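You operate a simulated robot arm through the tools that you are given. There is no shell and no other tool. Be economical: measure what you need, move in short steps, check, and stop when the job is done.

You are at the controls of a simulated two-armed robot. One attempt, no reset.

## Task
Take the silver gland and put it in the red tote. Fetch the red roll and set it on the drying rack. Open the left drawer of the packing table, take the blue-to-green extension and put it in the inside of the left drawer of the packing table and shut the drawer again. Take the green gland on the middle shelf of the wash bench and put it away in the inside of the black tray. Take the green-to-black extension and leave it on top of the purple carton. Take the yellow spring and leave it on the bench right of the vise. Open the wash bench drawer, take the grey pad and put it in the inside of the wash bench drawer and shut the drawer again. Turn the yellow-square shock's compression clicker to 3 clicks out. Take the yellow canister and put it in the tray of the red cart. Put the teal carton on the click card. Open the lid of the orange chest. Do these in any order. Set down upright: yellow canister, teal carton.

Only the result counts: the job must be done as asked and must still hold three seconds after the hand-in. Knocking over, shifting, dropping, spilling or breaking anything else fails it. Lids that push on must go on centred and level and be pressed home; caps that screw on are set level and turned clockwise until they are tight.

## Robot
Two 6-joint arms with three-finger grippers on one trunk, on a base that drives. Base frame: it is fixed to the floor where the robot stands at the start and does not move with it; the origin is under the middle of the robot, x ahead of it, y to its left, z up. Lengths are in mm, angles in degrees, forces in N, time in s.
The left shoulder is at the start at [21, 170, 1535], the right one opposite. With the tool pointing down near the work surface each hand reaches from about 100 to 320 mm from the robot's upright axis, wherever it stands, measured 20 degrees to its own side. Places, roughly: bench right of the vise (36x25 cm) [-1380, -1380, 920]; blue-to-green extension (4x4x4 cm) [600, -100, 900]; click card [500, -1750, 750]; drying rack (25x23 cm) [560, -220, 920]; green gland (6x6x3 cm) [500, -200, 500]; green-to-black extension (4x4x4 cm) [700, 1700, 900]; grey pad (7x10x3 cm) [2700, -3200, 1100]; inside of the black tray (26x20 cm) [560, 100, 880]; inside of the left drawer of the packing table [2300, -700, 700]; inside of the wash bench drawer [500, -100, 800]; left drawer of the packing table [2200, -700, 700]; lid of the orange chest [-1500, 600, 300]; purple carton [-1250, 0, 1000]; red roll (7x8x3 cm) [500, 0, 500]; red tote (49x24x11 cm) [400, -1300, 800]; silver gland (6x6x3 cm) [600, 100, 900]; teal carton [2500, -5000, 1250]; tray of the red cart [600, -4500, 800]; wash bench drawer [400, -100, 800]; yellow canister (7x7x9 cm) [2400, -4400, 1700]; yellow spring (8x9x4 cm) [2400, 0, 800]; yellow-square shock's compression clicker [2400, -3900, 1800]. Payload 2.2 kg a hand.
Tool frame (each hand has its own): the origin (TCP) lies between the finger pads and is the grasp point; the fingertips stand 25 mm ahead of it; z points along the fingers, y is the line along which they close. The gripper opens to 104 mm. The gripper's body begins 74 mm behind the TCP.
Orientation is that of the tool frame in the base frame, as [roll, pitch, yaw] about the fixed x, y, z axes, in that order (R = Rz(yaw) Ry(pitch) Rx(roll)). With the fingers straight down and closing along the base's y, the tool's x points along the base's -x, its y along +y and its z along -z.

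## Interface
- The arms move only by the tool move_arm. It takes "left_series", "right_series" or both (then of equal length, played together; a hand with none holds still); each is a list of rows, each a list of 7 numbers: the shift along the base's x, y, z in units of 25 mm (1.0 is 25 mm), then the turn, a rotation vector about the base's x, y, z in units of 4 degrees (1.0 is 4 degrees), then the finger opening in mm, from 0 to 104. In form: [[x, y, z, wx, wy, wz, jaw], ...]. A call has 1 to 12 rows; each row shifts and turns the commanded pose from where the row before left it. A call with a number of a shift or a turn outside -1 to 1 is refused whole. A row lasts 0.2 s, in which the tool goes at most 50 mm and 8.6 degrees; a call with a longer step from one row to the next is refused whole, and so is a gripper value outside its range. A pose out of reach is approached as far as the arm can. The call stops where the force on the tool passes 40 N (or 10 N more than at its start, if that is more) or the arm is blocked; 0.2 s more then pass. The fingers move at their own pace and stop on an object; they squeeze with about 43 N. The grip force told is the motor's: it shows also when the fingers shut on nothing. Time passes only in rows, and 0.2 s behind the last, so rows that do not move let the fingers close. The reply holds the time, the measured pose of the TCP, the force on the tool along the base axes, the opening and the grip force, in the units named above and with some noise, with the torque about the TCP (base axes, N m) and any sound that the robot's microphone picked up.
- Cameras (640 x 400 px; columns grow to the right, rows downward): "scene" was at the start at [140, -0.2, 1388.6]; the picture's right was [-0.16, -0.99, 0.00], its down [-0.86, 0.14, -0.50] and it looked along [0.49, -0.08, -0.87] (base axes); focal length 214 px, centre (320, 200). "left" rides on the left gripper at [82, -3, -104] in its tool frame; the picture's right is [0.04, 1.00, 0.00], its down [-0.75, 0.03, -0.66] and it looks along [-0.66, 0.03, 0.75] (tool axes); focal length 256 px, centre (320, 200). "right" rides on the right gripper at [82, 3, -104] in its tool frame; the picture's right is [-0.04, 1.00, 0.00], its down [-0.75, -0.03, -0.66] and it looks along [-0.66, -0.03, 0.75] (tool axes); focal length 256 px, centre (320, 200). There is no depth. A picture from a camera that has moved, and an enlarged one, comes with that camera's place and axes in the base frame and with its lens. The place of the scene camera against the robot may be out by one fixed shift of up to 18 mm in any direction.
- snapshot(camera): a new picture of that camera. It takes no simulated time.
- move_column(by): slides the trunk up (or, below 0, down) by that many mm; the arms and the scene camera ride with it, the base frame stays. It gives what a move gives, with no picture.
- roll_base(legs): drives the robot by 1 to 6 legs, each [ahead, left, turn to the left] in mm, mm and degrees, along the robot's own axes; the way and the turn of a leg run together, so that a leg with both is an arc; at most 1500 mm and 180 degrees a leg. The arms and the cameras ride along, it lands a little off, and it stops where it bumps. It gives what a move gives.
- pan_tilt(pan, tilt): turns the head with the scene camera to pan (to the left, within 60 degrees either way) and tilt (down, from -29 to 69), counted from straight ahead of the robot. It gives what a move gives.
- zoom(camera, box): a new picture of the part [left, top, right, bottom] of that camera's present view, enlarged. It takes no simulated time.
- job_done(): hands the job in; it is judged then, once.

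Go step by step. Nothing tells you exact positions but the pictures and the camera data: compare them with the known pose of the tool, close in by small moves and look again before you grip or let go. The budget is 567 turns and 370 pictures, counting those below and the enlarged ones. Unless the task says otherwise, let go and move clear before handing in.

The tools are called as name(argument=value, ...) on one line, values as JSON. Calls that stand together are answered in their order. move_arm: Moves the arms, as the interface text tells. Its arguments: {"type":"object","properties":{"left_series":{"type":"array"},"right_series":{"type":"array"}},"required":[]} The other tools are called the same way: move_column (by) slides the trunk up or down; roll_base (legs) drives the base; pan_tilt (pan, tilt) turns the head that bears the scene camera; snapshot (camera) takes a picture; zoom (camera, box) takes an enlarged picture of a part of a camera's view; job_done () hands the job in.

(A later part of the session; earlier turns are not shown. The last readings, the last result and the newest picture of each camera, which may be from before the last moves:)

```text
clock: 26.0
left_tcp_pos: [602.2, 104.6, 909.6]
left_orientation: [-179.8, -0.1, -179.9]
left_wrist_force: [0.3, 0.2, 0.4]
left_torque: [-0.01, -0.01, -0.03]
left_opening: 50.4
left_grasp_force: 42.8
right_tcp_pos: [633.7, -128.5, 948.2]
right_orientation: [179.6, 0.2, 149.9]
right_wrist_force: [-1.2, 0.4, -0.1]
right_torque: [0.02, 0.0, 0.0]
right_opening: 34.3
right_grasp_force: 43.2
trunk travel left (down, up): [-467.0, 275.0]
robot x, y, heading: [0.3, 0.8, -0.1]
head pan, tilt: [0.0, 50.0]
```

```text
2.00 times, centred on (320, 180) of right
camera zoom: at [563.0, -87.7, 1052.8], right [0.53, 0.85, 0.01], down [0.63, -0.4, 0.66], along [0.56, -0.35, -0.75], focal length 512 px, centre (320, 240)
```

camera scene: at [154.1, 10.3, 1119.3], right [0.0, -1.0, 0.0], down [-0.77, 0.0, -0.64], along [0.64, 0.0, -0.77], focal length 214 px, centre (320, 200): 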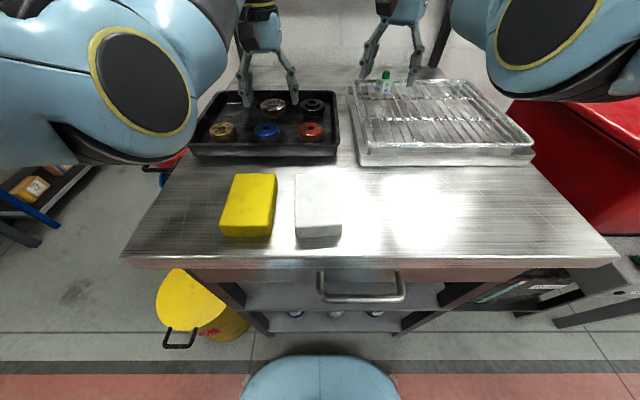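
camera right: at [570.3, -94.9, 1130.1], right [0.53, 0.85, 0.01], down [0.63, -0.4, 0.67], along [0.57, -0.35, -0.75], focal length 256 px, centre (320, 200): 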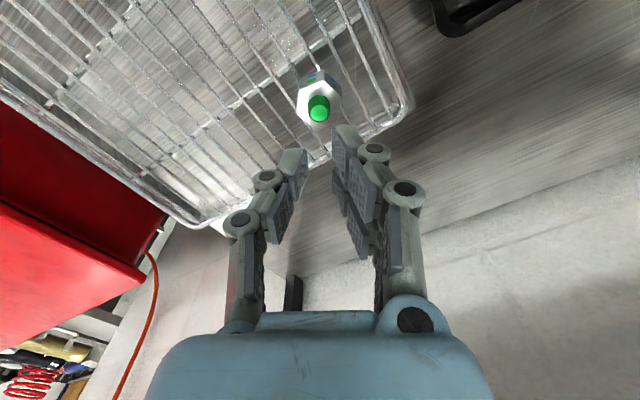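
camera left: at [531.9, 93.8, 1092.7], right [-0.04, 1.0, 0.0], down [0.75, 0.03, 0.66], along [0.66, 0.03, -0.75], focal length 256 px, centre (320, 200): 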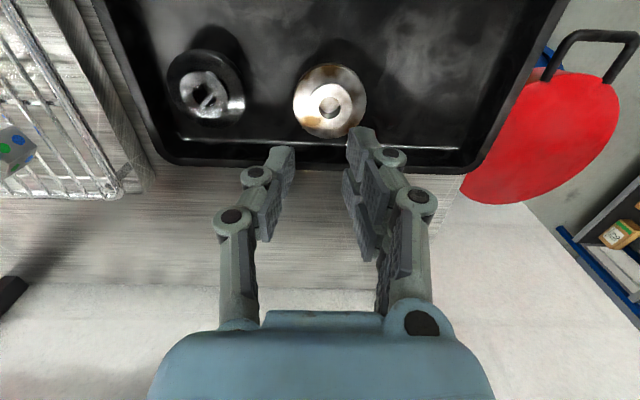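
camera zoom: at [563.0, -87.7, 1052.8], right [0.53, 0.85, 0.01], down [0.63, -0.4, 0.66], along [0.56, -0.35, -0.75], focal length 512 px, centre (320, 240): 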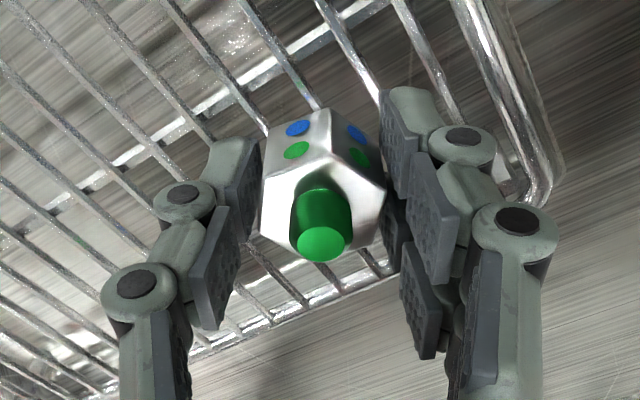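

Both grips look centred and firm. I'll lift with the trunk.

move_column(by=60)

snapshot(camera="left")

snapshot(camera="right")

```text
clock: 27.0
left_tcp_pos: [603.7, 105.5, 968.9]
left_orientation: [-179.9, -0.1, -179.9]
left_wrist_force: [-0.3, -0.1, -1.1]
left_torque: [-0.01, 0.0, -0.01]
left_opening: 50.7
left_grasp_force: 42.9
right_tcp_pos: [633.3, -127.4, 1007.6]
right_orientation: [179.7, 0.2, 149.9]
right_wrist_force: [0.1, -0.5, -1.5]
right_torque: [0.01, -0.03, 0.03]
right_opening: 34.2
right_grasp_force: 43.3
trunk travel left (down, up): [-527.0, 215.0]
robot x, y, heading: [0.0, 1.2, -0.1]
head pan, tilt: [0.0, 50.0]
```

```text
335 pictures are left
camera left: at [520.7, 101.1, 1073.1], right [-0.04, 1.0, 0.0], down [0.76, 0.03, 0.65], along [0.65, 0.03, -0.76], focal length 256 px, centre (320, 200)
```

left: 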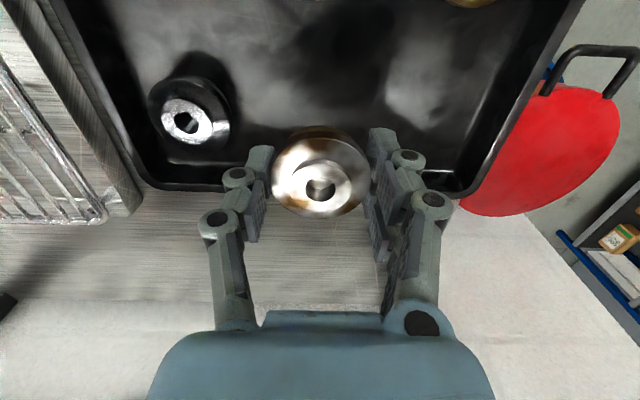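

```text
334 pictures are left
camera right: at [563.4, -88.0, 1112.4], right [0.53, 0.85, 0.01], down [0.63, -0.41, 0.66], along [0.56, -0.35, -0.75], focal length 256 px, centre (320, 200)
```

right: 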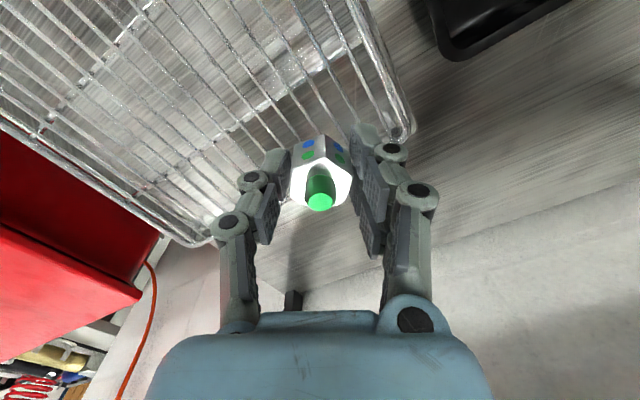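

Both are held. I'll raise, back away from the bench and look around to the right for the red tote.

move_column(by=150)

roll_base(legs=[[-350, 0, 0]])

pan_tilt(pan=-60, tilt=30)

snapshot(camera="scene")

```text
clock: 28.8
left_tcp_pos: [603.9, 105.1, 1118.8]
left_orientation: [179.9, -0.1, -179.9]
left_wrist_force: [-0.2, 0.8, -0.7]
left_torque: [-0.02, -0.02, -0.01]
left_opening: 50.4
left_grasp_force: 42.6
right_tcp_pos: [633.7, -130.5, 1158.9]
right_orientation: [179.7, 0.2, 150.0]
right_wrist_force: [0.3, -0.7, -1.0]
right_torque: [-0.02, 0.0, 0.01]
right_opening: 34.0
right_grasp_force: 43.1
trunk travel left (down, up): [-677.0, 65.0]
robot x, y, heading: [1.8, 2.3, 0.0]
head pan, tilt: [0.0, 50.0]
```

```text
clock: 31.1
left_tcp_pos: [245.5, 106.5, 1119.7]
left_orientation: [179.9, 0.0, -179.7]
left_wrist_force: [-0.1, 0.7, 0.0]
left_torque: [0.0, -0.01, 0.01]
left_opening: 50.5
left_grasp_force: 42.3
right_tcp_pos: [276.9, -126.3, 1158.5]
right_orientation: [179.7, 0.2, 150.3]
right_wrist_force: [0.4, 0.5, 0.0]
right_torque: [0.0, 0.01, 0.02]
right_opening: 32.1
right_grasp_force: 43.1
trunk travel left (down, up): [-677.0, 65.0]
robot x, y, heading: [-357.6, 0.1, 0.3]
head pan, tilt: [0.0, 50.0]
```

```text
clock: 32.4
left_tcp_pos: [246.5, 106.7, 1119.7]
left_orientation: [-180.0, -0.1, -179.5]
left_wrist_force: [0.6, 0.4, -1.5]
left_torque: [0.01, -0.04, 0.01]
left_opening: 50.6
left_grasp_force: 43.1
right_tcp_pos: [278.0, -126.2, 1159.0]
right_orientation: [179.6, 0.2, 150.3]
right_wrist_force: [0.1, -1.2, 0.3]
right_torque: [-0.04, -0.01, -0.01]
right_opening: 31.7
right_grasp_force: 42.5
trunk travel left (down, up): [-677.0, 65.0]
robot x, y, heading: [-358.2, -3.8, 0.1]
head pan, tilt: [-60.0, 30.0]
```

```text
333 pictures are left
camera scene: at [-235.9, -68.2, 1380.9], right [-0.86, -0.51, 0.0], down [-0.25, 0.43, -0.87], along [0.44, -0.75, -0.5], focal length 214 px, centre (320, 200)
```

scene: 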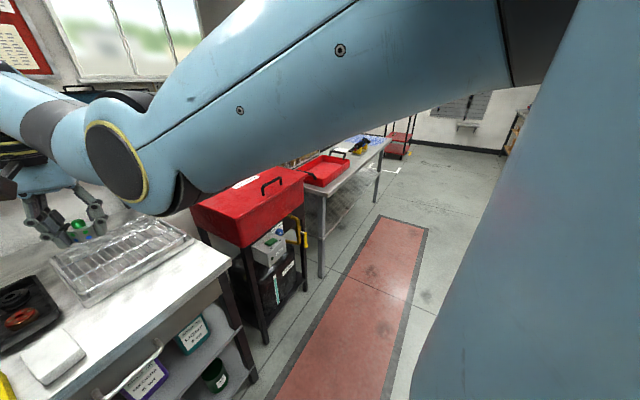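

zoom(camera="right", box=[160, 80, 480, 280])

roll_base(legs=[[0, -1300, 0]])

pan_tilt(pan=0, tilt=45)

snapshot(camera="scene")

```text
2.00 times, centred on (320, 180) of right
camera zoom: at [207.4, -86.0, 1262.8], right [0.53, 0.85, 0.01], down [0.64, -0.4, 0.66], along [0.56, -0.35, -0.75], focal length 512 px, centre (320, 240)
```

zoom: 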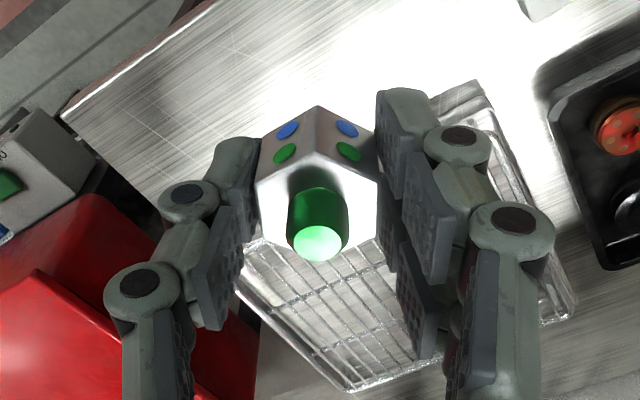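

```text
clock: 38.9
left_tcp_pos: [259.3, -1189.2, 1120.4]
left_orientation: [180.0, 0.0, -178.9]
left_wrist_force: [0.8, -0.4, -1.2]
left_torque: [0.0, 0.01, -0.01]
left_opening: 50.4
left_grasp_force: 43.0
right_tcp_pos: [293.2, -1421.3, 1159.0]
right_orientation: [179.7, 0.3, 151.0]
right_wrist_force: [0.6, -0.2, 0.0]
right_torque: [-0.01, -0.01, 0.01]
right_opening: 31.8
right_grasp_force: 43.3
trunk travel left (down, up): [-677.0, 65.0]
robot x, y, heading: [-337.7, -1298.8, 0.7]
head pan, tilt: [-60.0, 30.0]
```

```text
clock: 40.2
left_tcp_pos: [259.3, -1187.7, 1119.2]
left_orientation: [-180.0, 0.0, -179.1]
left_wrist_force: [-0.1, 1.0, -0.3]
left_torque: [0.0, 0.01, 0.0]
left_opening: 50.7
left_grasp_force: 42.8
right_tcp_pos: [293.5, -1421.5, 1158.3]
right_orientation: [179.9, 0.2, 151.0]
right_wrist_force: [-0.5, 1.1, -0.5]
right_torque: [0.0, 0.02, 0.02]
right_opening: 31.5
right_grasp_force: 42.9
trunk travel left (down, up): [-677.0, 65.0]
robot x, y, heading: [-344.9, -1305.6, 0.8]
head pan, tilt: [0.0, 45.0]
```

```text
331 pictures are left
camera scene: at [-186.6, -1289.6, 1358.3], right [0.02, -1.0, 0.0], down [-0.71, -0.01, -0.71], along [0.71, 0.01, -0.71], focal length 214 px, centre (320, 200)
```

scene: 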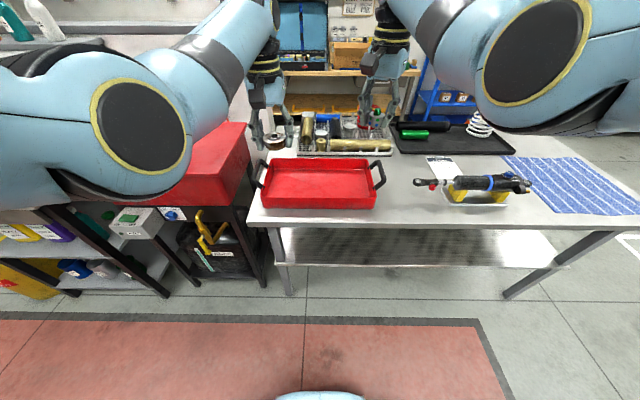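

The tote is on the table ahead, centred about (475,-1285). I'll drive up so the left hand is over it, then lower.

roll_base(legs=[[215, -60, -0.8]])

move_arm(left_series=[[0, 0, -1, 0, 0, 0, 30], [0, 0, -1, 0, 0, 0, 30], [0, 0, -1, 0, 0, 0, 30], [0, 0, 0, 0, 0, 0, 30]])

move_column(by=-130)

snapshot(camera="scene")

snapshot(camera="left")

```text
clock: 41.9
left_tcp_pos: [476.8, -1249.9, 1118.1]
left_orientation: [180.0, -0.1, -179.4]
left_wrist_force: [-0.2, -0.6, -0.7]
left_torque: [0.02, 0.03, 0.02]
left_opening: 50.7
left_grasp_force: 42.9
right_tcp_pos: [508.7, -1483.4, 1157.7]
right_orientation: [179.6, 0.1, 150.6]
right_wrist_force: [-0.8, -0.1, -0.7]
right_torque: [0.0, 0.01, -0.03]
right_opening: 31.8
right_grasp_force: 43.0
trunk travel left (down, up): [-677.0, 65.0]
robot x, y, heading: [-122.7, -1365.1, 0.5]
head pan, tilt: [0.0, 45.0]
```

```text
clock: 42.9
left_tcp_pos: [475.5, -1249.8, 1043.0]
left_orientation: [-180.0, -0.1, -179.4]
left_wrist_force: [0.8, -0.5, -1.0]
left_torque: [-0.02, 0.0, 0.0]
left_opening: 50.6
left_grasp_force: 43.2
right_tcp_pos: [507.8, -1483.2, 1158.9]
right_orientation: [179.7, 0.3, 150.6]
right_wrist_force: [-0.8, -0.9, -0.4]
right_torque: [-0.01, 0.01, 0.04]
right_opening: 31.6
right_grasp_force: 42.6
trunk travel left (down, up): [-677.0, 65.0]
robot x, y, heading: [-127.8, -1356.1, 0.2]
head pan, tilt: [0.0, 45.0]
```

```text
clock: 44.5
left_tcp_pos: [475.7, -1249.2, 914.3]
left_orientation: [-179.9, -0.1, -179.4]
left_wrist_force: [-0.6, -0.5, -1.2]
left_torque: [0.0, -0.04, -0.03]
left_opening: 50.7
left_grasp_force: 42.9
right_tcp_pos: [508.1, -1483.6, 1029.0]
right_orientation: [179.7, 0.3, 150.7]
right_wrist_force: [0.6, -0.5, -0.6]
right_torque: [-0.03, 0.01, 0.0]
right_opening: 31.9
right_grasp_force: 42.5
trunk travel left (down, up): [-547.0, 195.0]
robot x, y, heading: [-126.6, -1359.3, 0.6]
head pan, tilt: [0.0, 45.0]
```

```text
330 pictures are left
camera scene: at [30.3, -1348.4, 1227.8], right [0.01, -1.0, 0.0], down [-0.71, -0.01, -0.71], along [0.71, 0.01, -0.71], focal length 214 px, centre (320, 200)
```

scene: 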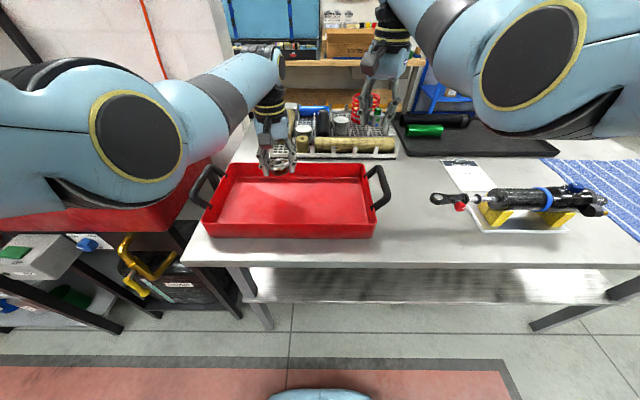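

```text
329 pictures are left
camera left: at [393.0, -1254.2, 1018.8], right [-0.05, 1.0, 0.0], down [0.75, 0.04, 0.66], along [0.65, 0.03, -0.76], focal length 256 px, centre (320, 200)
```

left: 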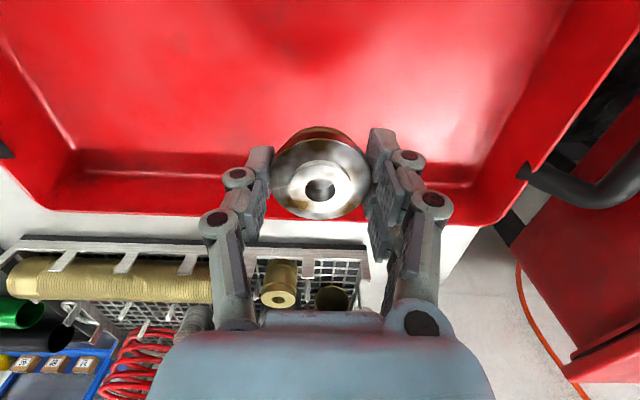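

move_column(by=-95)

snapshot(camera="left")

snapshot(camera="scene")

```text
clock: 45.6
left_tcp_pos: [478.9, -1250.2, 830.8]
left_orientation: [-179.9, 0.4, -179.3]
left_wrist_force: [-6.9, 0.8, 17.9]
left_torque: [0.09, 0.58, 0.05]
left_opening: 50.8
left_grasp_force: 43.3
right_tcp_pos: [507.1, -1483.2, 936.2]
right_orientation: [179.8, 0.0, 150.7]
right_wrist_force: [0.3, -0.1, -1.4]
right_torque: [0.0, 0.04, 0.05]
right_opening: 31.9
right_grasp_force: 42.6
trunk travel left (down, up): [-456.0, 286.0]
robot x, y, heading: [-127.2, -1358.6, 0.8]
head pan, tilt: [0.0, 45.0]
stopped: the force on the tool passed its limit at 44 N (the readings are from after the stop); the commanded pose is now the measured one
```

```text
328 pictures are left
camera left: at [395.3, -1254.4, 933.7], right [-0.05, 1.0, 0.0], down [0.75, 0.04, 0.66], along [0.66, 0.03, -0.75], focal length 256 px, centre (320, 200)
```

left: 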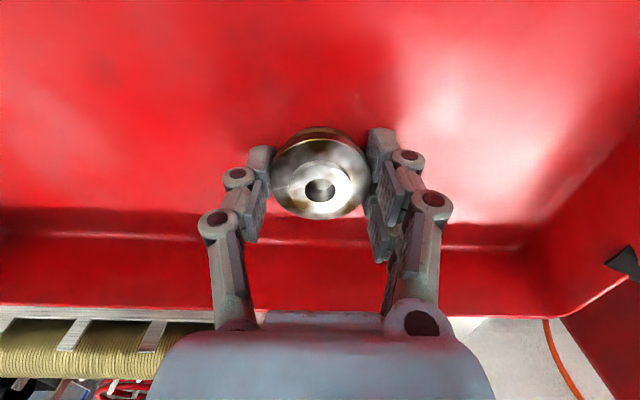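

```text
327 pictures are left
camera scene: at [31.1, -1348.3, 1134.8], right [0.01, -1.0, 0.0], down [-0.71, -0.01, -0.71], along [0.71, 0.01, -0.71], focal length 214 px, centre (320, 200)
```

scene: 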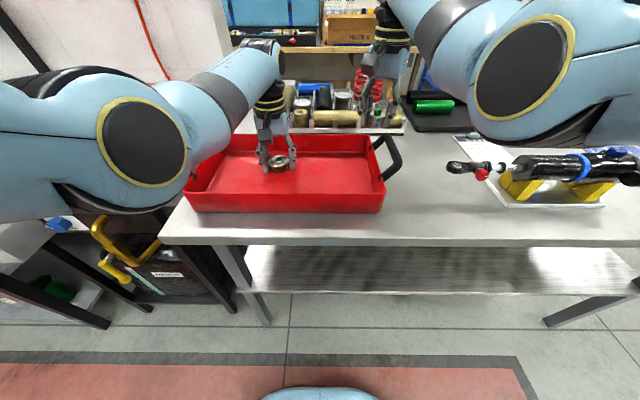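

move_arm(left_series=[[0, 0, 0.04, 0, 0, 0, 50], [0, 0, 0, 0, 0, 0, 55], [0, 0, 0, 0, 0, 0, 70], [0, 0, 0, 0, 0, 0, 80], [0, 0, 0, 0, 0, 0, 80]])

move_column(by=225)

snapshot(camera="scene")

zoom(camera="scene", box=[200, 0, 440, 150])

```text
clock: 46.8
left_tcp_pos: [479.3, -1250.1, 828.9]
left_orientation: [-180.0, 0.4, -179.3]
left_wrist_force: [-0.9, -0.1, -0.6]
left_torque: [0.01, 0.02, 0.01]
left_opening: 80.0
left_grasp_force: 0.0
right_tcp_pos: [508.1, -1482.2, 936.2]
right_orientation: [179.8, 0.1, 150.6]
right_wrist_force: [-0.4, -0.3, -0.9]
right_torque: [0.03, -0.02, -0.02]
right_opening: 31.8
right_grasp_force: 43.2
trunk travel left (down, up): [-456.0, 286.0]
robot x, y, heading: [-125.3, -1360.6, 0.6]
head pan, tilt: [0.0, 45.0]
```

```text
clock: 49.2
left_tcp_pos: [478.6, -1249.2, 1054.3]
left_orientation: [-179.9, 0.4, -179.3]
left_wrist_force: [-0.2, -0.5, 0.4]
left_torque: [0.01, 0.0, 0.0]
left_opening: 80.1
left_grasp_force: 0.0
right_tcp_pos: [509.2, -1483.3, 1162.1]
right_orientation: [179.7, 0.1, 150.6]
right_wrist_force: [-0.2, 0.9, -0.4]
right_torque: [0.0, -0.04, -0.01]
right_opening: 31.5
right_grasp_force: 42.9
trunk travel left (down, up): [-681.0, 61.0]
robot x, y, heading: [-126.0, -1358.5, 0.5]
head pan, tilt: [0.0, 45.0]
```

```text
326 pictures are left
camera scene: at [29.9, -1348.3, 1361.7], right [0.01, -1.0, 0.0], down [-0.71, -0.01, -0.71], along [0.71, 0.01, -0.71], focal length 214 px, centre (320, 200)
```

scene: 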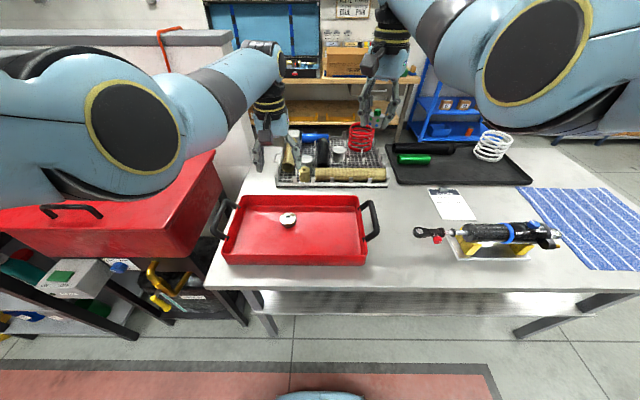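

```text
2.67 times, centred on (320, 75) of scene
camera zoom: at [29.9, -1348.3, 1361.7], right [0.01, -1.0, 0.0], down [-0.71, -0.01, -0.71], along [0.71, 0.01, -0.71], focal length 572 px, centre (320, 533)
```

zoom: 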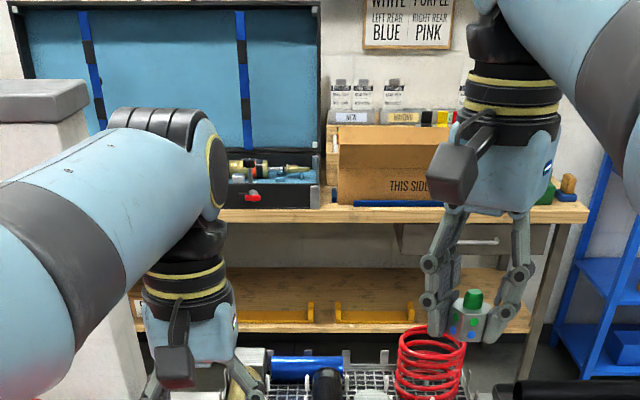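

The gland is in the tote. Now I back away and survey to the right for the way round to the packing table.

roll_base(legs=[[-300, 0, -0.5], [0, -900, 0]])

pan_tilt(pan=-30, tilt=25)

snapshot(camera="scene")

pan_tilt(pan=0, tilt=30)

snapshot(camera="scene")

```text
clock: 55.6
left_tcp_pos: [171.4, -2159.4, 1053.6]
left_orientation: [-180.0, 0.4, 178.9]
left_wrist_force: [0.0, -0.5, -0.2]
left_torque: [0.03, 0.01, 0.0]
left_opening: 80.0
left_grasp_force: 0.0
right_tcp_pos: [194.5, -2394.0, 1161.4]
right_orientation: [179.7, 0.1, 149.0]
right_wrist_force: [0.3, 0.3, -0.6]
right_torque: [0.02, -0.03, 0.02]
right_opening: 31.7
right_grasp_force: 43.1
trunk travel left (down, up): [-681.0, 61.0]
robot x, y, heading: [-436.3, -2255.8, -1.2]
head pan, tilt: [0.0, 45.0]
```

```text
clock: 56.5
left_tcp_pos: [172.7, -2158.5, 1054.6]
left_orientation: [180.0, 0.5, 179.0]
left_wrist_force: [0.1, 0.6, 0.5]
left_torque: [-0.01, 0.0, 0.03]
left_opening: 80.1
left_grasp_force: 0.1
right_tcp_pos: [194.1, -2393.4, 1161.6]
right_orientation: [179.7, 0.0, 149.0]
right_wrist_force: [0.6, -0.1, -0.1]
right_torque: [-0.01, -0.02, -0.01]
right_opening: 31.4
right_grasp_force: 42.9
trunk travel left (down, up): [-681.0, 61.0]
robot x, y, heading: [-434.6, -2253.0, -0.9]
head pan, tilt: [-30.0, 25.0]
```

```text
324 pictures are left
camera scene: at [-282.9, -2291.2, 1392.4], right [-0.52, -0.86, 0.0], down [-0.36, 0.22, -0.91], along [0.78, -0.47, -0.42], focal length 214 px, centre (320, 200)
```

scene: 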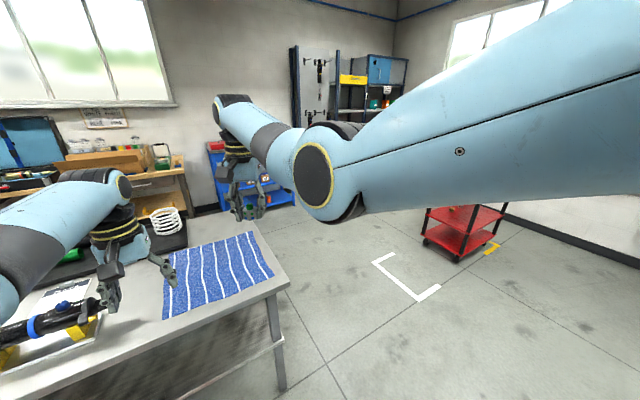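

```text
clock: 57.5
left_tcp_pos: [172.0, -2159.1, 1053.8]
left_orientation: [-180.0, 0.4, 179.1]
left_wrist_force: [1.1, -0.1, 1.3]
left_torque: [-0.01, -0.01, 0.01]
left_opening: 80.1
left_grasp_force: 0.0
right_tcp_pos: [193.6, -2392.8, 1161.7]
right_orientation: [179.6, 0.0, 149.0]
right_wrist_force: [-0.3, 1.5, -0.6]
right_torque: [0.01, 0.02, 0.02]
right_opening: 31.8
right_grasp_force: 43.4
trunk travel left (down, up): [-681.0, 61.0]
robot x, y, heading: [-437.8, -2251.2, -0.8]
head pan, tilt: [0.0, 30.0]
```

```text
323 pictures are left
camera scene: at [-271.4, -2245.5, 1384.5], right [-0.02, -1.0, 0.0], down [-0.5, 0.01, -0.87], along [0.87, -0.02, -0.5], focal length 214 px, centre (320, 200)
```

scene: 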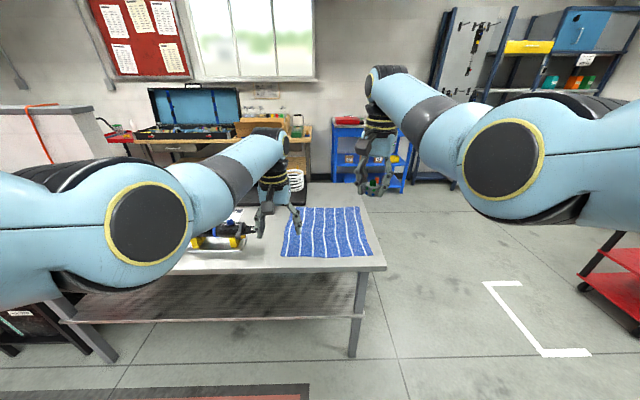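

roll_base(legs=[[0, -800, 0.8], [1500, 0, 0], [330, 0, 0]])

snapshot(camera="scene")

pan_tilt(pan=60, tilt=25)

snapshot(camera="scene")

```text
clock: 70.5
left_tcp_pos: [1969.3, -2975.3, 1053.5]
left_orientation: [180.0, 0.4, -179.9]
left_wrist_force: [0.7, -0.1, 0.3]
left_torque: [-0.02, 0.01, 0.0]
left_opening: 80.3
left_grasp_force: 0.2
right_tcp_pos: [1995.2, -3208.2, 1159.5]
right_orientation: [179.7, 0.1, 150.0]
right_wrist_force: [0.4, -0.1, -0.8]
right_torque: [0.02, 0.03, 0.0]
right_opening: 31.9
right_grasp_force: 42.7
trunk travel left (down, up): [-681.0, 61.0]
robot x, y, heading: [1359.3, -3081.6, -0.0]
head pan, tilt: [0.0, 30.0]
```

```text
322 pictures are left
camera scene: at [1527.5, -3069.5, 1384.4], right [0.0, -1.0, 0.0], down [-0.5, 0.0, -0.87], along [0.87, 0.0, -0.5], focal length 214 px, centre (320, 200)
```

scene: 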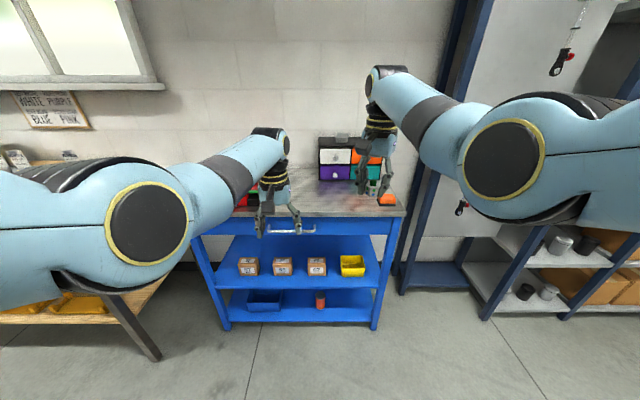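

```text
clock: 71.8
left_tcp_pos: [1968.9, -2975.2, 1054.3]
left_orientation: [-180.0, 0.4, -179.8]
left_wrist_force: [0.8, 0.4, -0.4]
left_torque: [0.04, 0.0, 0.02]
left_opening: 80.0
left_grasp_force: 0.0
right_tcp_pos: [1995.6, -3209.1, 1160.5]
right_orientation: [179.7, 0.1, 150.1]
right_wrist_force: [0.4, -0.5, -1.0]
right_torque: [0.01, -0.03, 0.01]
right_opening: 31.6
right_grasp_force: 43.1
trunk travel left (down, up): [-681.0, 61.0]
robot x, y, heading: [1361.6, -3080.8, 0.2]
head pan, tilt: [60.0, 25.0]
```

```text
321 pictures are left
camera scene: at [1482.7, -2989.8, 1392.5], right [0.87, -0.5, 0.0], down [-0.21, -0.37, -0.91], along [0.45, 0.78, -0.42], focal length 214 px, centre (320, 200)
```

scene: 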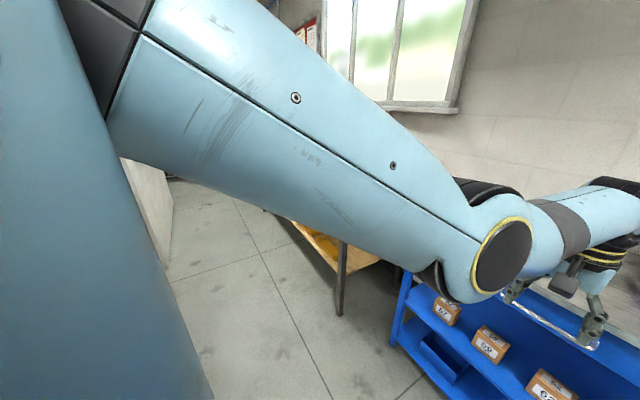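

pan_tilt(pan=0, tilt=20)

zoom(camera="scene", box=[200, 80, 440, 280])

snapshot(camera="right")

roll_base(legs=[[0, 1200, 0]])

snapshot(camera="scene")

```text
clock: 73.1
left_tcp_pos: [1969.2, -2975.1, 1054.6]
left_orientation: [-179.9, 0.3, -180.0]
left_wrist_force: [-1.2, 0.9, -0.1]
left_torque: [0.0, 0.01, 0.03]
left_opening: 79.9
left_grasp_force: 0.1
right_tcp_pos: [1995.4, -3208.2, 1161.0]
right_orientation: [179.7, 0.2, 150.0]
right_wrist_force: [0.2, -0.1, -0.5]
right_torque: [-0.01, 0.0, -0.03]
right_opening: 31.7
right_grasp_force: 42.9
trunk travel left (down, up): [-681.0, 61.0]
robot x, y, heading: [1359.9, -3078.8, 0.0]
head pan, tilt: [0.0, 20.0]
```

```text
2.00 times, centred on (320, 180) of scene
camera zoom: at [1529.8, -3069.4, 1400.5], right [0.0, -1.0, 0.0], down [-0.34, 0.0, -0.94], along [0.94, 0.0, -0.34], focal length 429 px, centre (320, 240)
```

zoom: 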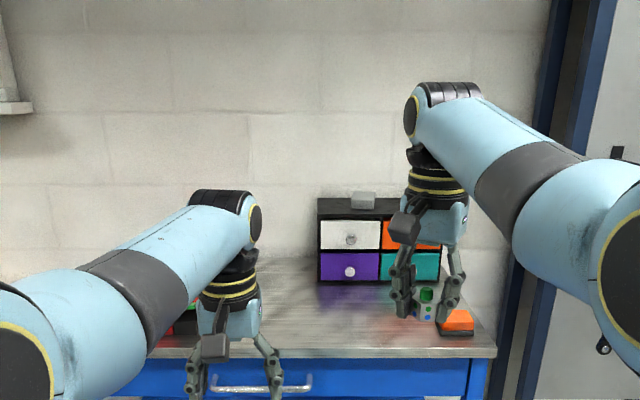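

```text
319 pictures are left
camera right: at [1925.1, -3167.7, 1265.6], right [0.53, 0.85, 0.0], down [0.64, -0.4, 0.66], along [0.56, -0.35, -0.75], focal length 256 px, centre (320, 200)
```

right: 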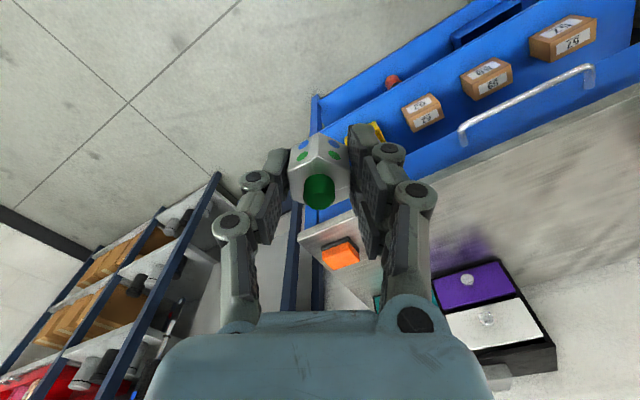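

```text
clock: 79.2
left_tcp_pos: [1958.1, -1775.8, 1053.5]
left_orientation: [-179.9, 0.4, -178.9]
left_wrist_force: [-0.2, -0.3, 0.3]
left_torque: [0.0, 0.02, -0.01]
left_opening: 80.3
left_grasp_force: 0.1
right_tcp_pos: [1986.8, -2010.0, 1161.7]
right_orientation: [179.7, 0.2, 151.0]
right_wrist_force: [-0.2, -0.4, -1.0]
right_torque: [-0.04, 0.02, 0.01]
right_opening: 31.8
right_grasp_force: 42.7
trunk travel left (down, up): [-681.0, 61.0]
robot x, y, heading: [1348.5, -1885.9, 0.9]
head pan, tilt: [0.0, 20.0]
```

```text
318 pictures are left
camera scene: at [1520.6, -1877.1, 1400.5], right [0.02, -1.0, 0.0], down [-0.34, -0.01, -0.94], along [0.94, 0.01, -0.34], focal length 214 px, centre (320, 200)
```

scene: 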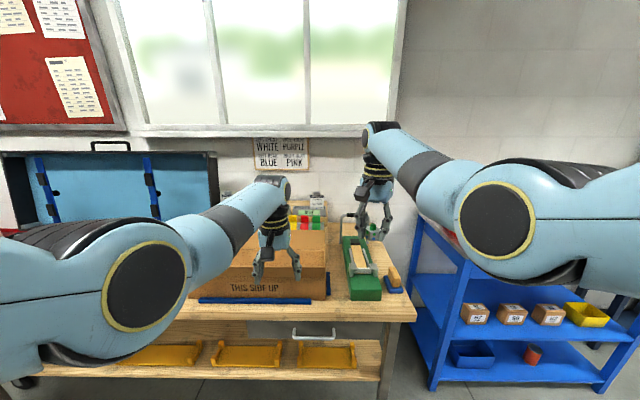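

roll_base(legs=[[0, 900, -0.9]])

pan_tilt(pan=0, tilt=40)

snapshot(camera="scene")

snapshot(camera="left")

```text
clock: 83.9
left_tcp_pos: [1956.5, -895.3, 1056.0]
left_orientation: [-179.8, 0.3, 179.8]
left_wrist_force: [-0.6, 0.0, 1.0]
left_torque: [-0.03, -0.02, -0.02]
left_opening: 79.9
left_grasp_force: 0.0
right_tcp_pos: [1980.6, -1128.9, 1161.6]
right_orientation: [179.7, 0.1, 149.7]
right_wrist_force: [-0.5, -0.5, -0.1]
right_torque: [0.0, 0.03, -0.03]
right_opening: 31.7
right_grasp_force: 43.3
trunk travel left (down, up): [-681.0, 61.0]
robot x, y, heading: [1347.7, -995.5, -0.6]
head pan, tilt: [0.0, 20.0]
```

```text
clock: 84.7
left_tcp_pos: [1954.5, -895.4, 1053.8]
left_orientation: [-179.9, 0.5, 179.8]
left_wrist_force: [-0.1, 0.0, 0.0]
left_torque: [0.02, 0.01, 0.01]
left_opening: 80.1
left_grasp_force: 0.0
right_tcp_pos: [1982.1, -1129.5, 1160.1]
right_orientation: [179.7, 0.1, 149.7]
right_wrist_force: [-0.2, -0.1, -0.7]
right_torque: [-0.05, 0.02, -0.01]
right_opening: 31.9
right_grasp_force: 43.0
trunk travel left (down, up): [-681.0, 61.0]
robot x, y, heading: [1347.1, -995.0, -0.1]
head pan, tilt: [0.0, 40.0]
```

```text
317 pictures are left
camera scene: at [1507.9, -987.1, 1369.2], right [-0.01, -1.0, 0.0], down [-0.64, 0.0, -0.77], along [0.77, 0.0, -0.64], focal length 214 px, centre (320, 200)
```

scene: 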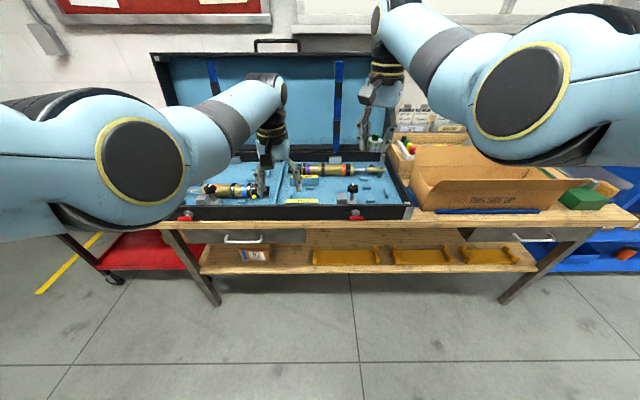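

```text
316 pictures are left
camera left: at [1871.8, -898.5, 1157.6], right [-0.04, 1.0, 0.0], down [0.75, 0.03, 0.66], along [0.66, 0.02, -0.75], focal length 256 px, centre (320, 200)
```

left: 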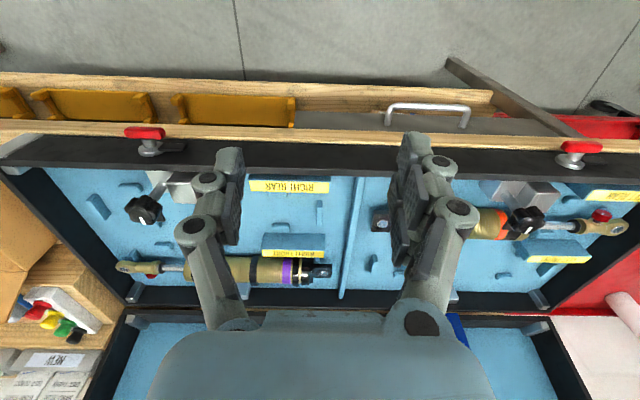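

The left drawer's handle is at about (2019,-726,757). I'll back off, then turn the left hand to point forward with its fingers closing vertically for pulling the handle.

roll_base(legs=[[-350, 0, 0.1]])

move_arm(left_series=[[0.5, 0, 0, 1, -1, -1, 80], [0.5, 0, 0, 1, -1, -1, 80], [0.5, 0, 0, 1, -1, -1, 80], [0.5, 0, 0, 1, -1, -1, 80], [0.5, 0, 0, 1, -1, -1, 80], [0.5, 0, 0, 1, -1, -1, 80], [0.5, 0, 0, 1, -1, -1, 80], [0.5, 0, 0, 1, -1, -1, 80], [0.5, 0, 0, 1, -1, -1, 80]])

snapshot(camera="scene")

```text
clock: 86.0
left_tcp_pos: [1915.5, -896.5, 1065.6]
left_orientation: [-179.9, 1.6, 179.3]
left_wrist_force: [0.0, 0.3, -0.3]
left_torque: [-0.03, 0.07, -0.02]
left_opening: 79.6
left_grasp_force: 0.1
right_tcp_pos: [1935.1, -1128.8, 1173.2]
right_orientation: [179.1, 1.1, 149.0]
right_wrist_force: [0.6, 0.4, 0.2]
right_torque: [-0.01, 0.02, 0.01]
right_opening: 32.1
right_grasp_force: 43.2
trunk travel left (down, up): [-681.0, 61.0]
robot x, y, heading: [1328.9, -992.8, -0.7]
head pan, tilt: [0.0, 40.0]
stopped in leg 1: the robot was blocked; the commanded pose is now the measured one
```

```text
clock: 88.2
left_tcp_pos: [2046.0, -867.1, 1068.5]
left_orientation: [130.7, 19.0, 132.3]
left_wrist_force: [0.1, 0.3, 0.9]
left_torque: [0.0, -0.01, 0.01]
left_opening: 79.9
left_grasp_force: 0.1
right_tcp_pos: [1943.5, -1129.6, 1168.8]
right_orientation: [179.4, 0.7, 148.9]
right_wrist_force: [0.5, 0.3, -0.3]
right_torque: [-0.03, 0.01, -0.02]
right_opening: 31.6
right_grasp_force: 42.7
trunk travel left (down, up): [-681.0, 61.0]
robot x, y, heading: [1326.9, -991.0, -1.1]
head pan, tilt: [0.0, 40.0]
stopped in row 9 (left hand): the arm was blocked; the commanded pose is now the measured one
```

```text
315 pictures are left
camera scene: at [1487.7, -982.3, 1369.1], right [-0.02, -1.0, 0.0], down [-0.64, 0.01, -0.77], along [0.77, -0.01, -0.64], focal length 214 px, centre (320, 200)
```

scene: 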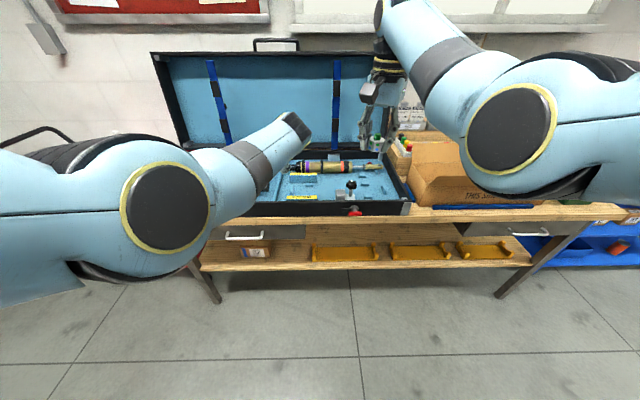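

The way back is blocked by the half wall and that wrist turn jams. I'll return the left hand to pointing down and instead hook the handle from above with closed fingers.

move_arm(left_series=[[-0.5, 0, 0, -1, 1, 1, 80], [-0.5, 0, 0, -1, 1, 1, 80], [-0.5, 0, 0, -1, 1, 1, 80], [-0.5, 0, 0, -1, 1, 1, 80], [-0.5, 0, 0, -1, 1, 1, 40], [-0.5, 0, 0, -1, 1, 1, 20], [-0.5, 0, 0, -1, 1, 1, 0], [-0.5, 0, 0, -1, 1, 1, 0], [-0.5, 0, 0, 0, 0, 0, 0]])

```text
clock: 90.2
left_tcp_pos: [1931.7, -870.6, 1069.4]
left_orientation: [174.1, 4.2, 175.2]
left_wrist_force: [-0.2, 0.1, 1.4]
left_torque: [0.01, 0.0, -0.01]
left_opening: 0.0
left_grasp_force: 28.5
right_tcp_pos: [1942.4, -1128.8, 1170.5]
right_orientation: [179.2, 0.8, 149.1]
right_wrist_force: [-0.7, -1.0, -0.3]
right_torque: [-0.04, 0.01, 0.01]
right_opening: 31.8
right_grasp_force: 43.6
trunk travel left (down, up): [-681.0, 61.0]
robot x, y, heading: [1326.5, -990.3, -1.0]
head pan, tilt: [0.0, 40.0]
```

move_arm(left_series=[[0, 0, 0, -1, 1, 1, 0], [0, 0, 0, -0.4, 0.2, 0.2, 0], [-1, 0, 0, 0, 0, 0, 0], [-1, 0, 0, 0, 0, 0, 0], [-1, 0, 0, 0, 0, 0, 0], [-1, 0, 0, 0, 0, 0, 0], [-1, 0, 0, 0, 0, 0, 0], [-1, 0, 0, 0, 0, 0, 0]])

roll_base(legs=[[20, 140, 1]])

snapshot(camera="left")

```text
clock: 92.1
left_tcp_pos: [1803.3, -785.6, 1075.6]
left_orientation: [171.3, 2.2, -177.1]
left_wrist_force: [-0.3, 0.5, -0.4]
left_torque: [-0.01, -0.01, -0.01]
left_opening: 0.0
left_grasp_force: 28.1
right_tcp_pos: [1943.4, -1128.2, 1169.1]
right_orientation: [179.3, 0.7, 149.0]
right_wrist_force: [-0.8, -0.9, -0.6]
right_torque: [0.0, 0.0, -0.03]
right_opening: 32.0
right_grasp_force: 43.2
trunk travel left (down, up): [-681.0, 61.0]
robot x, y, heading: [1328.7, -986.2, -0.9]
head pan, tilt: [0.0, 40.0]
stopped in row 8 (left hand): the arm was blocked; the commanded pose is now the measured one
```

```text
clock: 93.5
left_tcp_pos: [1820.9, -636.5, 1075.8]
left_orientation: [171.3, 2.3, -176.0]
left_wrist_force: [0.1, -0.3, 0.5]
left_torque: [0.0, 0.0, 0.01]
left_opening: 0.0
left_grasp_force: 28.5
right_tcp_pos: [1967.0, -976.2, 1169.4]
right_orientation: [179.4, 0.8, 150.1]
right_wrist_force: [0.7, 0.2, -0.6]
right_torque: [-0.03, 0.04, -0.03]
right_opening: 31.7
right_grasp_force: 43.0
trunk travel left (down, up): [-681.0, 61.0]
robot x, y, heading: [1349.0, -851.4, 0.5]
head pan, tilt: [0.0, 40.0]
```

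```text
314 pictures are left
camera left: at [1735.3, -661.1, 1174.6], right [-0.11, 0.98, 0.15], down [0.73, -0.02, 0.68], along [0.67, 0.19, -0.72], focal length 256 px, centre (320, 200)
```

left: 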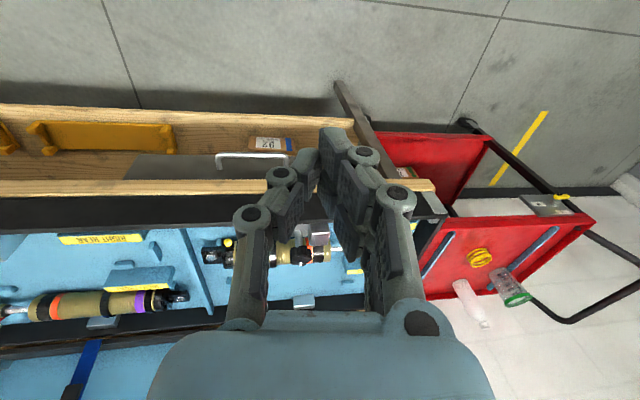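

Reach fits an annulus about the shoulder, so a deeper, closer hand pose gives more stroke. I'll fold both hands lower and nearer.

move_arm(left_series=[[0, -0.3, -1, -0.5, 0.1, -0.25, 0], [0, -0.3, -1, -0.5, 0.1, -0.25, 0], [0, -0.3, -1, -0.5, 0.1, -0.25, 0], [0, -0.3, -1, -0.5, 0.1, -0.25, 0], [-0.2, -0.3, -0.8, -0.2, 0, 0, 0], [-0.2, -0.3, -0.8, 0, 0, 0, 0], [-0.2, 0, -0.8, 0, 0, 0, 0], [-0.2, 0, -0.8, 0, 0, 0, 0], [0, 0, 0, 0, 0, 0, 0], [0, 0, 0, 0, 0, 0, 0], [0, 0, 0, 0, 0, 0, 0], [0, 0, 0, 0, 0, 0, 0]], right_series=[[0, 0, -1, 0, 0, 0, 15], [0, 0, -0.6, 0, 0, 0, 15], [-0.5, 0, -0.8, 0, 0, 0, 15], [-0.5, 0, -0.8, 0, 0, 0, 15], [-0.5, 0, -0.8, 0, 0, 0, 15], [-0.8, 0, -0.93, 0, 0, 0, 15], [-0.8, 0, -0.93, 0, 0, 0, 15], [-0.8, 0, -0.93, 0, 0, 0, 15], [-0.93, 0, -0.83, 0, 0, 0, 15], [-0.93, 0, -0.83, 0, 0, 0, 15], [-0.93, 0, -0.83, 0, 0, 0, 15], [-1, 0, -0.7, 0, 0, 0, 15]])

move_arm(right_series=[[-1, 0, -0.7, 0, 0, 0, 15], [-1, 0, -0.7, 0, 0, 0, 15], [-1, 0, -0.5, 0, 0, 0, 15], [-1, 0, -0.4, 0, 0, 0, 15]])

snapshot(camera="left")

snapshot(camera="scene")

```text
clock: 96.3
left_tcp_pos: [1801.1, -683.9, 896.1]
left_orientation: [-179.9, 0.4, -179.8]
left_wrist_force: [-0.4, 0.1, 0.8]
left_torque: [0.01, 0.01, 0.01]
left_opening: 0.0
left_grasp_force: 28.6
right_tcp_pos: [1784.2, -1034.4, 919.0]
right_orientation: [-176.7, 4.1, 149.4]
right_wrist_force: [-0.2, 0.3, -0.4]
right_torque: [0.03, 0.05, 0.03]
right_opening: 31.8
right_grasp_force: 42.9
trunk travel left (down, up): [-681.0, 61.0]
robot x, y, heading: [1350.7, -849.3, 0.3]
head pan, tilt: [0.0, 40.0]
stopped in row 12 (right hand): the arm was blocked; the commanded pose is now the measured one
```

```text
clock: 97.3
left_tcp_pos: [1799.6, -683.0, 897.2]
left_orientation: [-179.9, 0.4, -179.7]
left_wrist_force: [-0.2, 0.3, -0.7]
left_torque: [-0.01, -0.01, -0.02]
left_opening: 0.0
left_grasp_force: 29.0
right_tcp_pos: [1687.6, -1042.1, 864.4]
right_orientation: [-176.1, 5.1, 149.5]
right_wrist_force: [0.1, 0.3, -0.4]
right_torque: [0.0, -0.01, 0.0]
right_opening: 31.7
right_grasp_force: 43.6
trunk travel left (down, up): [-681.0, 61.0]
robot x, y, heading: [1351.7, -845.8, 0.1]
head pan, tilt: [0.0, 40.0]
```

```text
313 pictures are left
camera left: at [1715.6, -686.4, 1000.3], right [-0.04, 1.0, 0.0], down [0.75, 0.03, 0.66], along [0.66, 0.03, -0.75], focal length 256 px, centre (320, 200)
```

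left: 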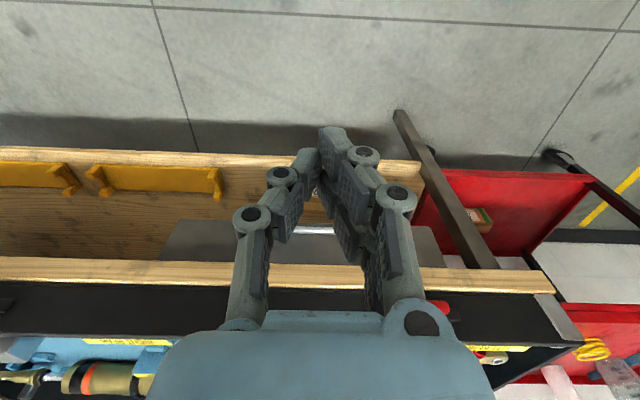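

```text
312 pictures are left
camera scene: at [1507.3, -839.0, 1369.3], right [0.0, -1.0, 0.0], down [-0.64, 0.0, -0.77], along [0.77, 0.0, -0.64], focal length 214 px, centre (320, 200)
```

scene: 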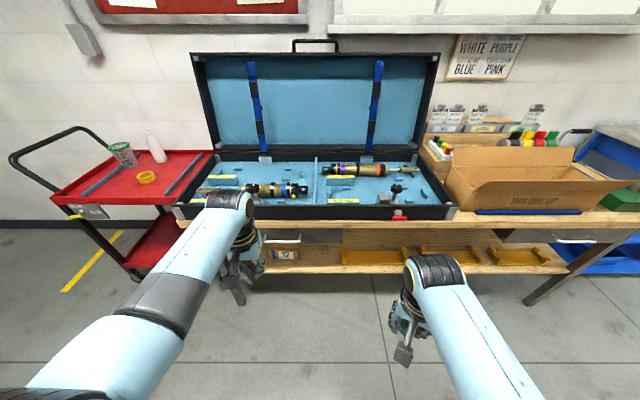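

roll_base(legs=[[120, -35, 0]])

move_arm(left_series=[[0, 0, 0, 0, 0, 0, 100], [0, 0, 0, 0, 0, 0, 100], [0, 0, 0, 0, 0, 0, 100], [0, 0, 0, 0, 0, 0, 100]])

snapshot(camera="left")

zoom(camera="scene", box=[200, 150, 440, 300])

```text
clock: 98.5
left_tcp_pos: [1921.4, -717.7, 895.9]
left_orientation: [-179.9, 0.3, -179.7]
left_wrist_force: [-0.1, -0.2, -0.1]
left_torque: [0.0, -0.01, -0.03]
left_opening: 0.2
left_grasp_force: 28.1
right_tcp_pos: [1806.5, -1075.6, 862.4]
right_orientation: [-176.0, 4.6, 149.5]
right_wrist_force: [0.0, 0.0, -1.2]
right_torque: [0.0, 0.03, 0.0]
right_opening: 31.9
right_grasp_force: 43.3
trunk travel left (down, up): [-681.0, 61.0]
robot x, y, heading: [1468.6, -883.0, 0.1]
head pan, tilt: [0.0, 40.0]
```

```text
clock: 99.5
left_tcp_pos: [1921.0, -716.7, 895.5]
left_orientation: [-179.8, 0.4, -179.9]
left_wrist_force: [0.1, 0.1, 0.1]
left_torque: [0.03, 0.0, -0.02]
left_opening: 100.6
left_grasp_force: 0.0
right_tcp_pos: [1806.7, -1077.7, 861.7]
right_orientation: [-176.0, 4.8, 149.5]
right_wrist_force: [-0.1, -0.3, -0.6]
right_torque: [0.0, 0.02, 0.03]
right_opening: 31.9
right_grasp_force: 42.8
trunk travel left (down, up): [-681.0, 61.0]
robot x, y, heading: [1473.0, -884.4, 0.2]
head pan, tilt: [0.0, 40.0]
```

```text
311 pictures are left
camera left: at [1837.8, -720.8, 999.9], right [-0.04, 1.0, 0.0], down [0.75, 0.03, 0.66], along [0.66, 0.03, -0.75], focal length 256 px, centre (320, 200)
```

left: 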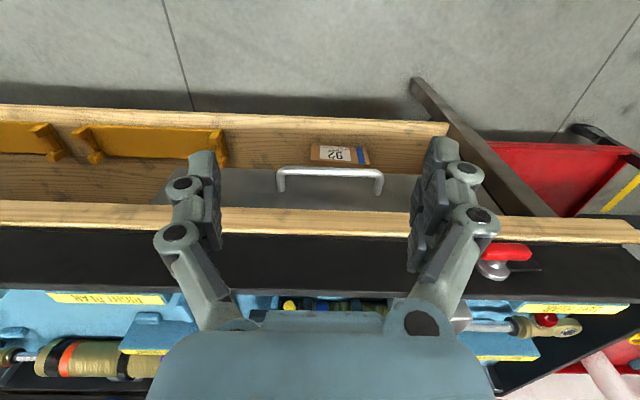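

```text
2.67 times, centred on (320, 225) of scene
camera zoom: at [1629.8, -873.5, 1369.1], right [0.0, -1.0, 0.0], down [-0.64, 0.0, -0.77], along [0.77, 0.0, -0.64], focal length 572 px, centre (320, 133)
```

zoom: 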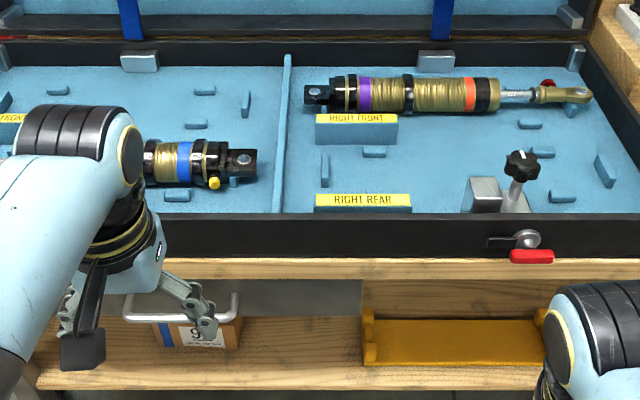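

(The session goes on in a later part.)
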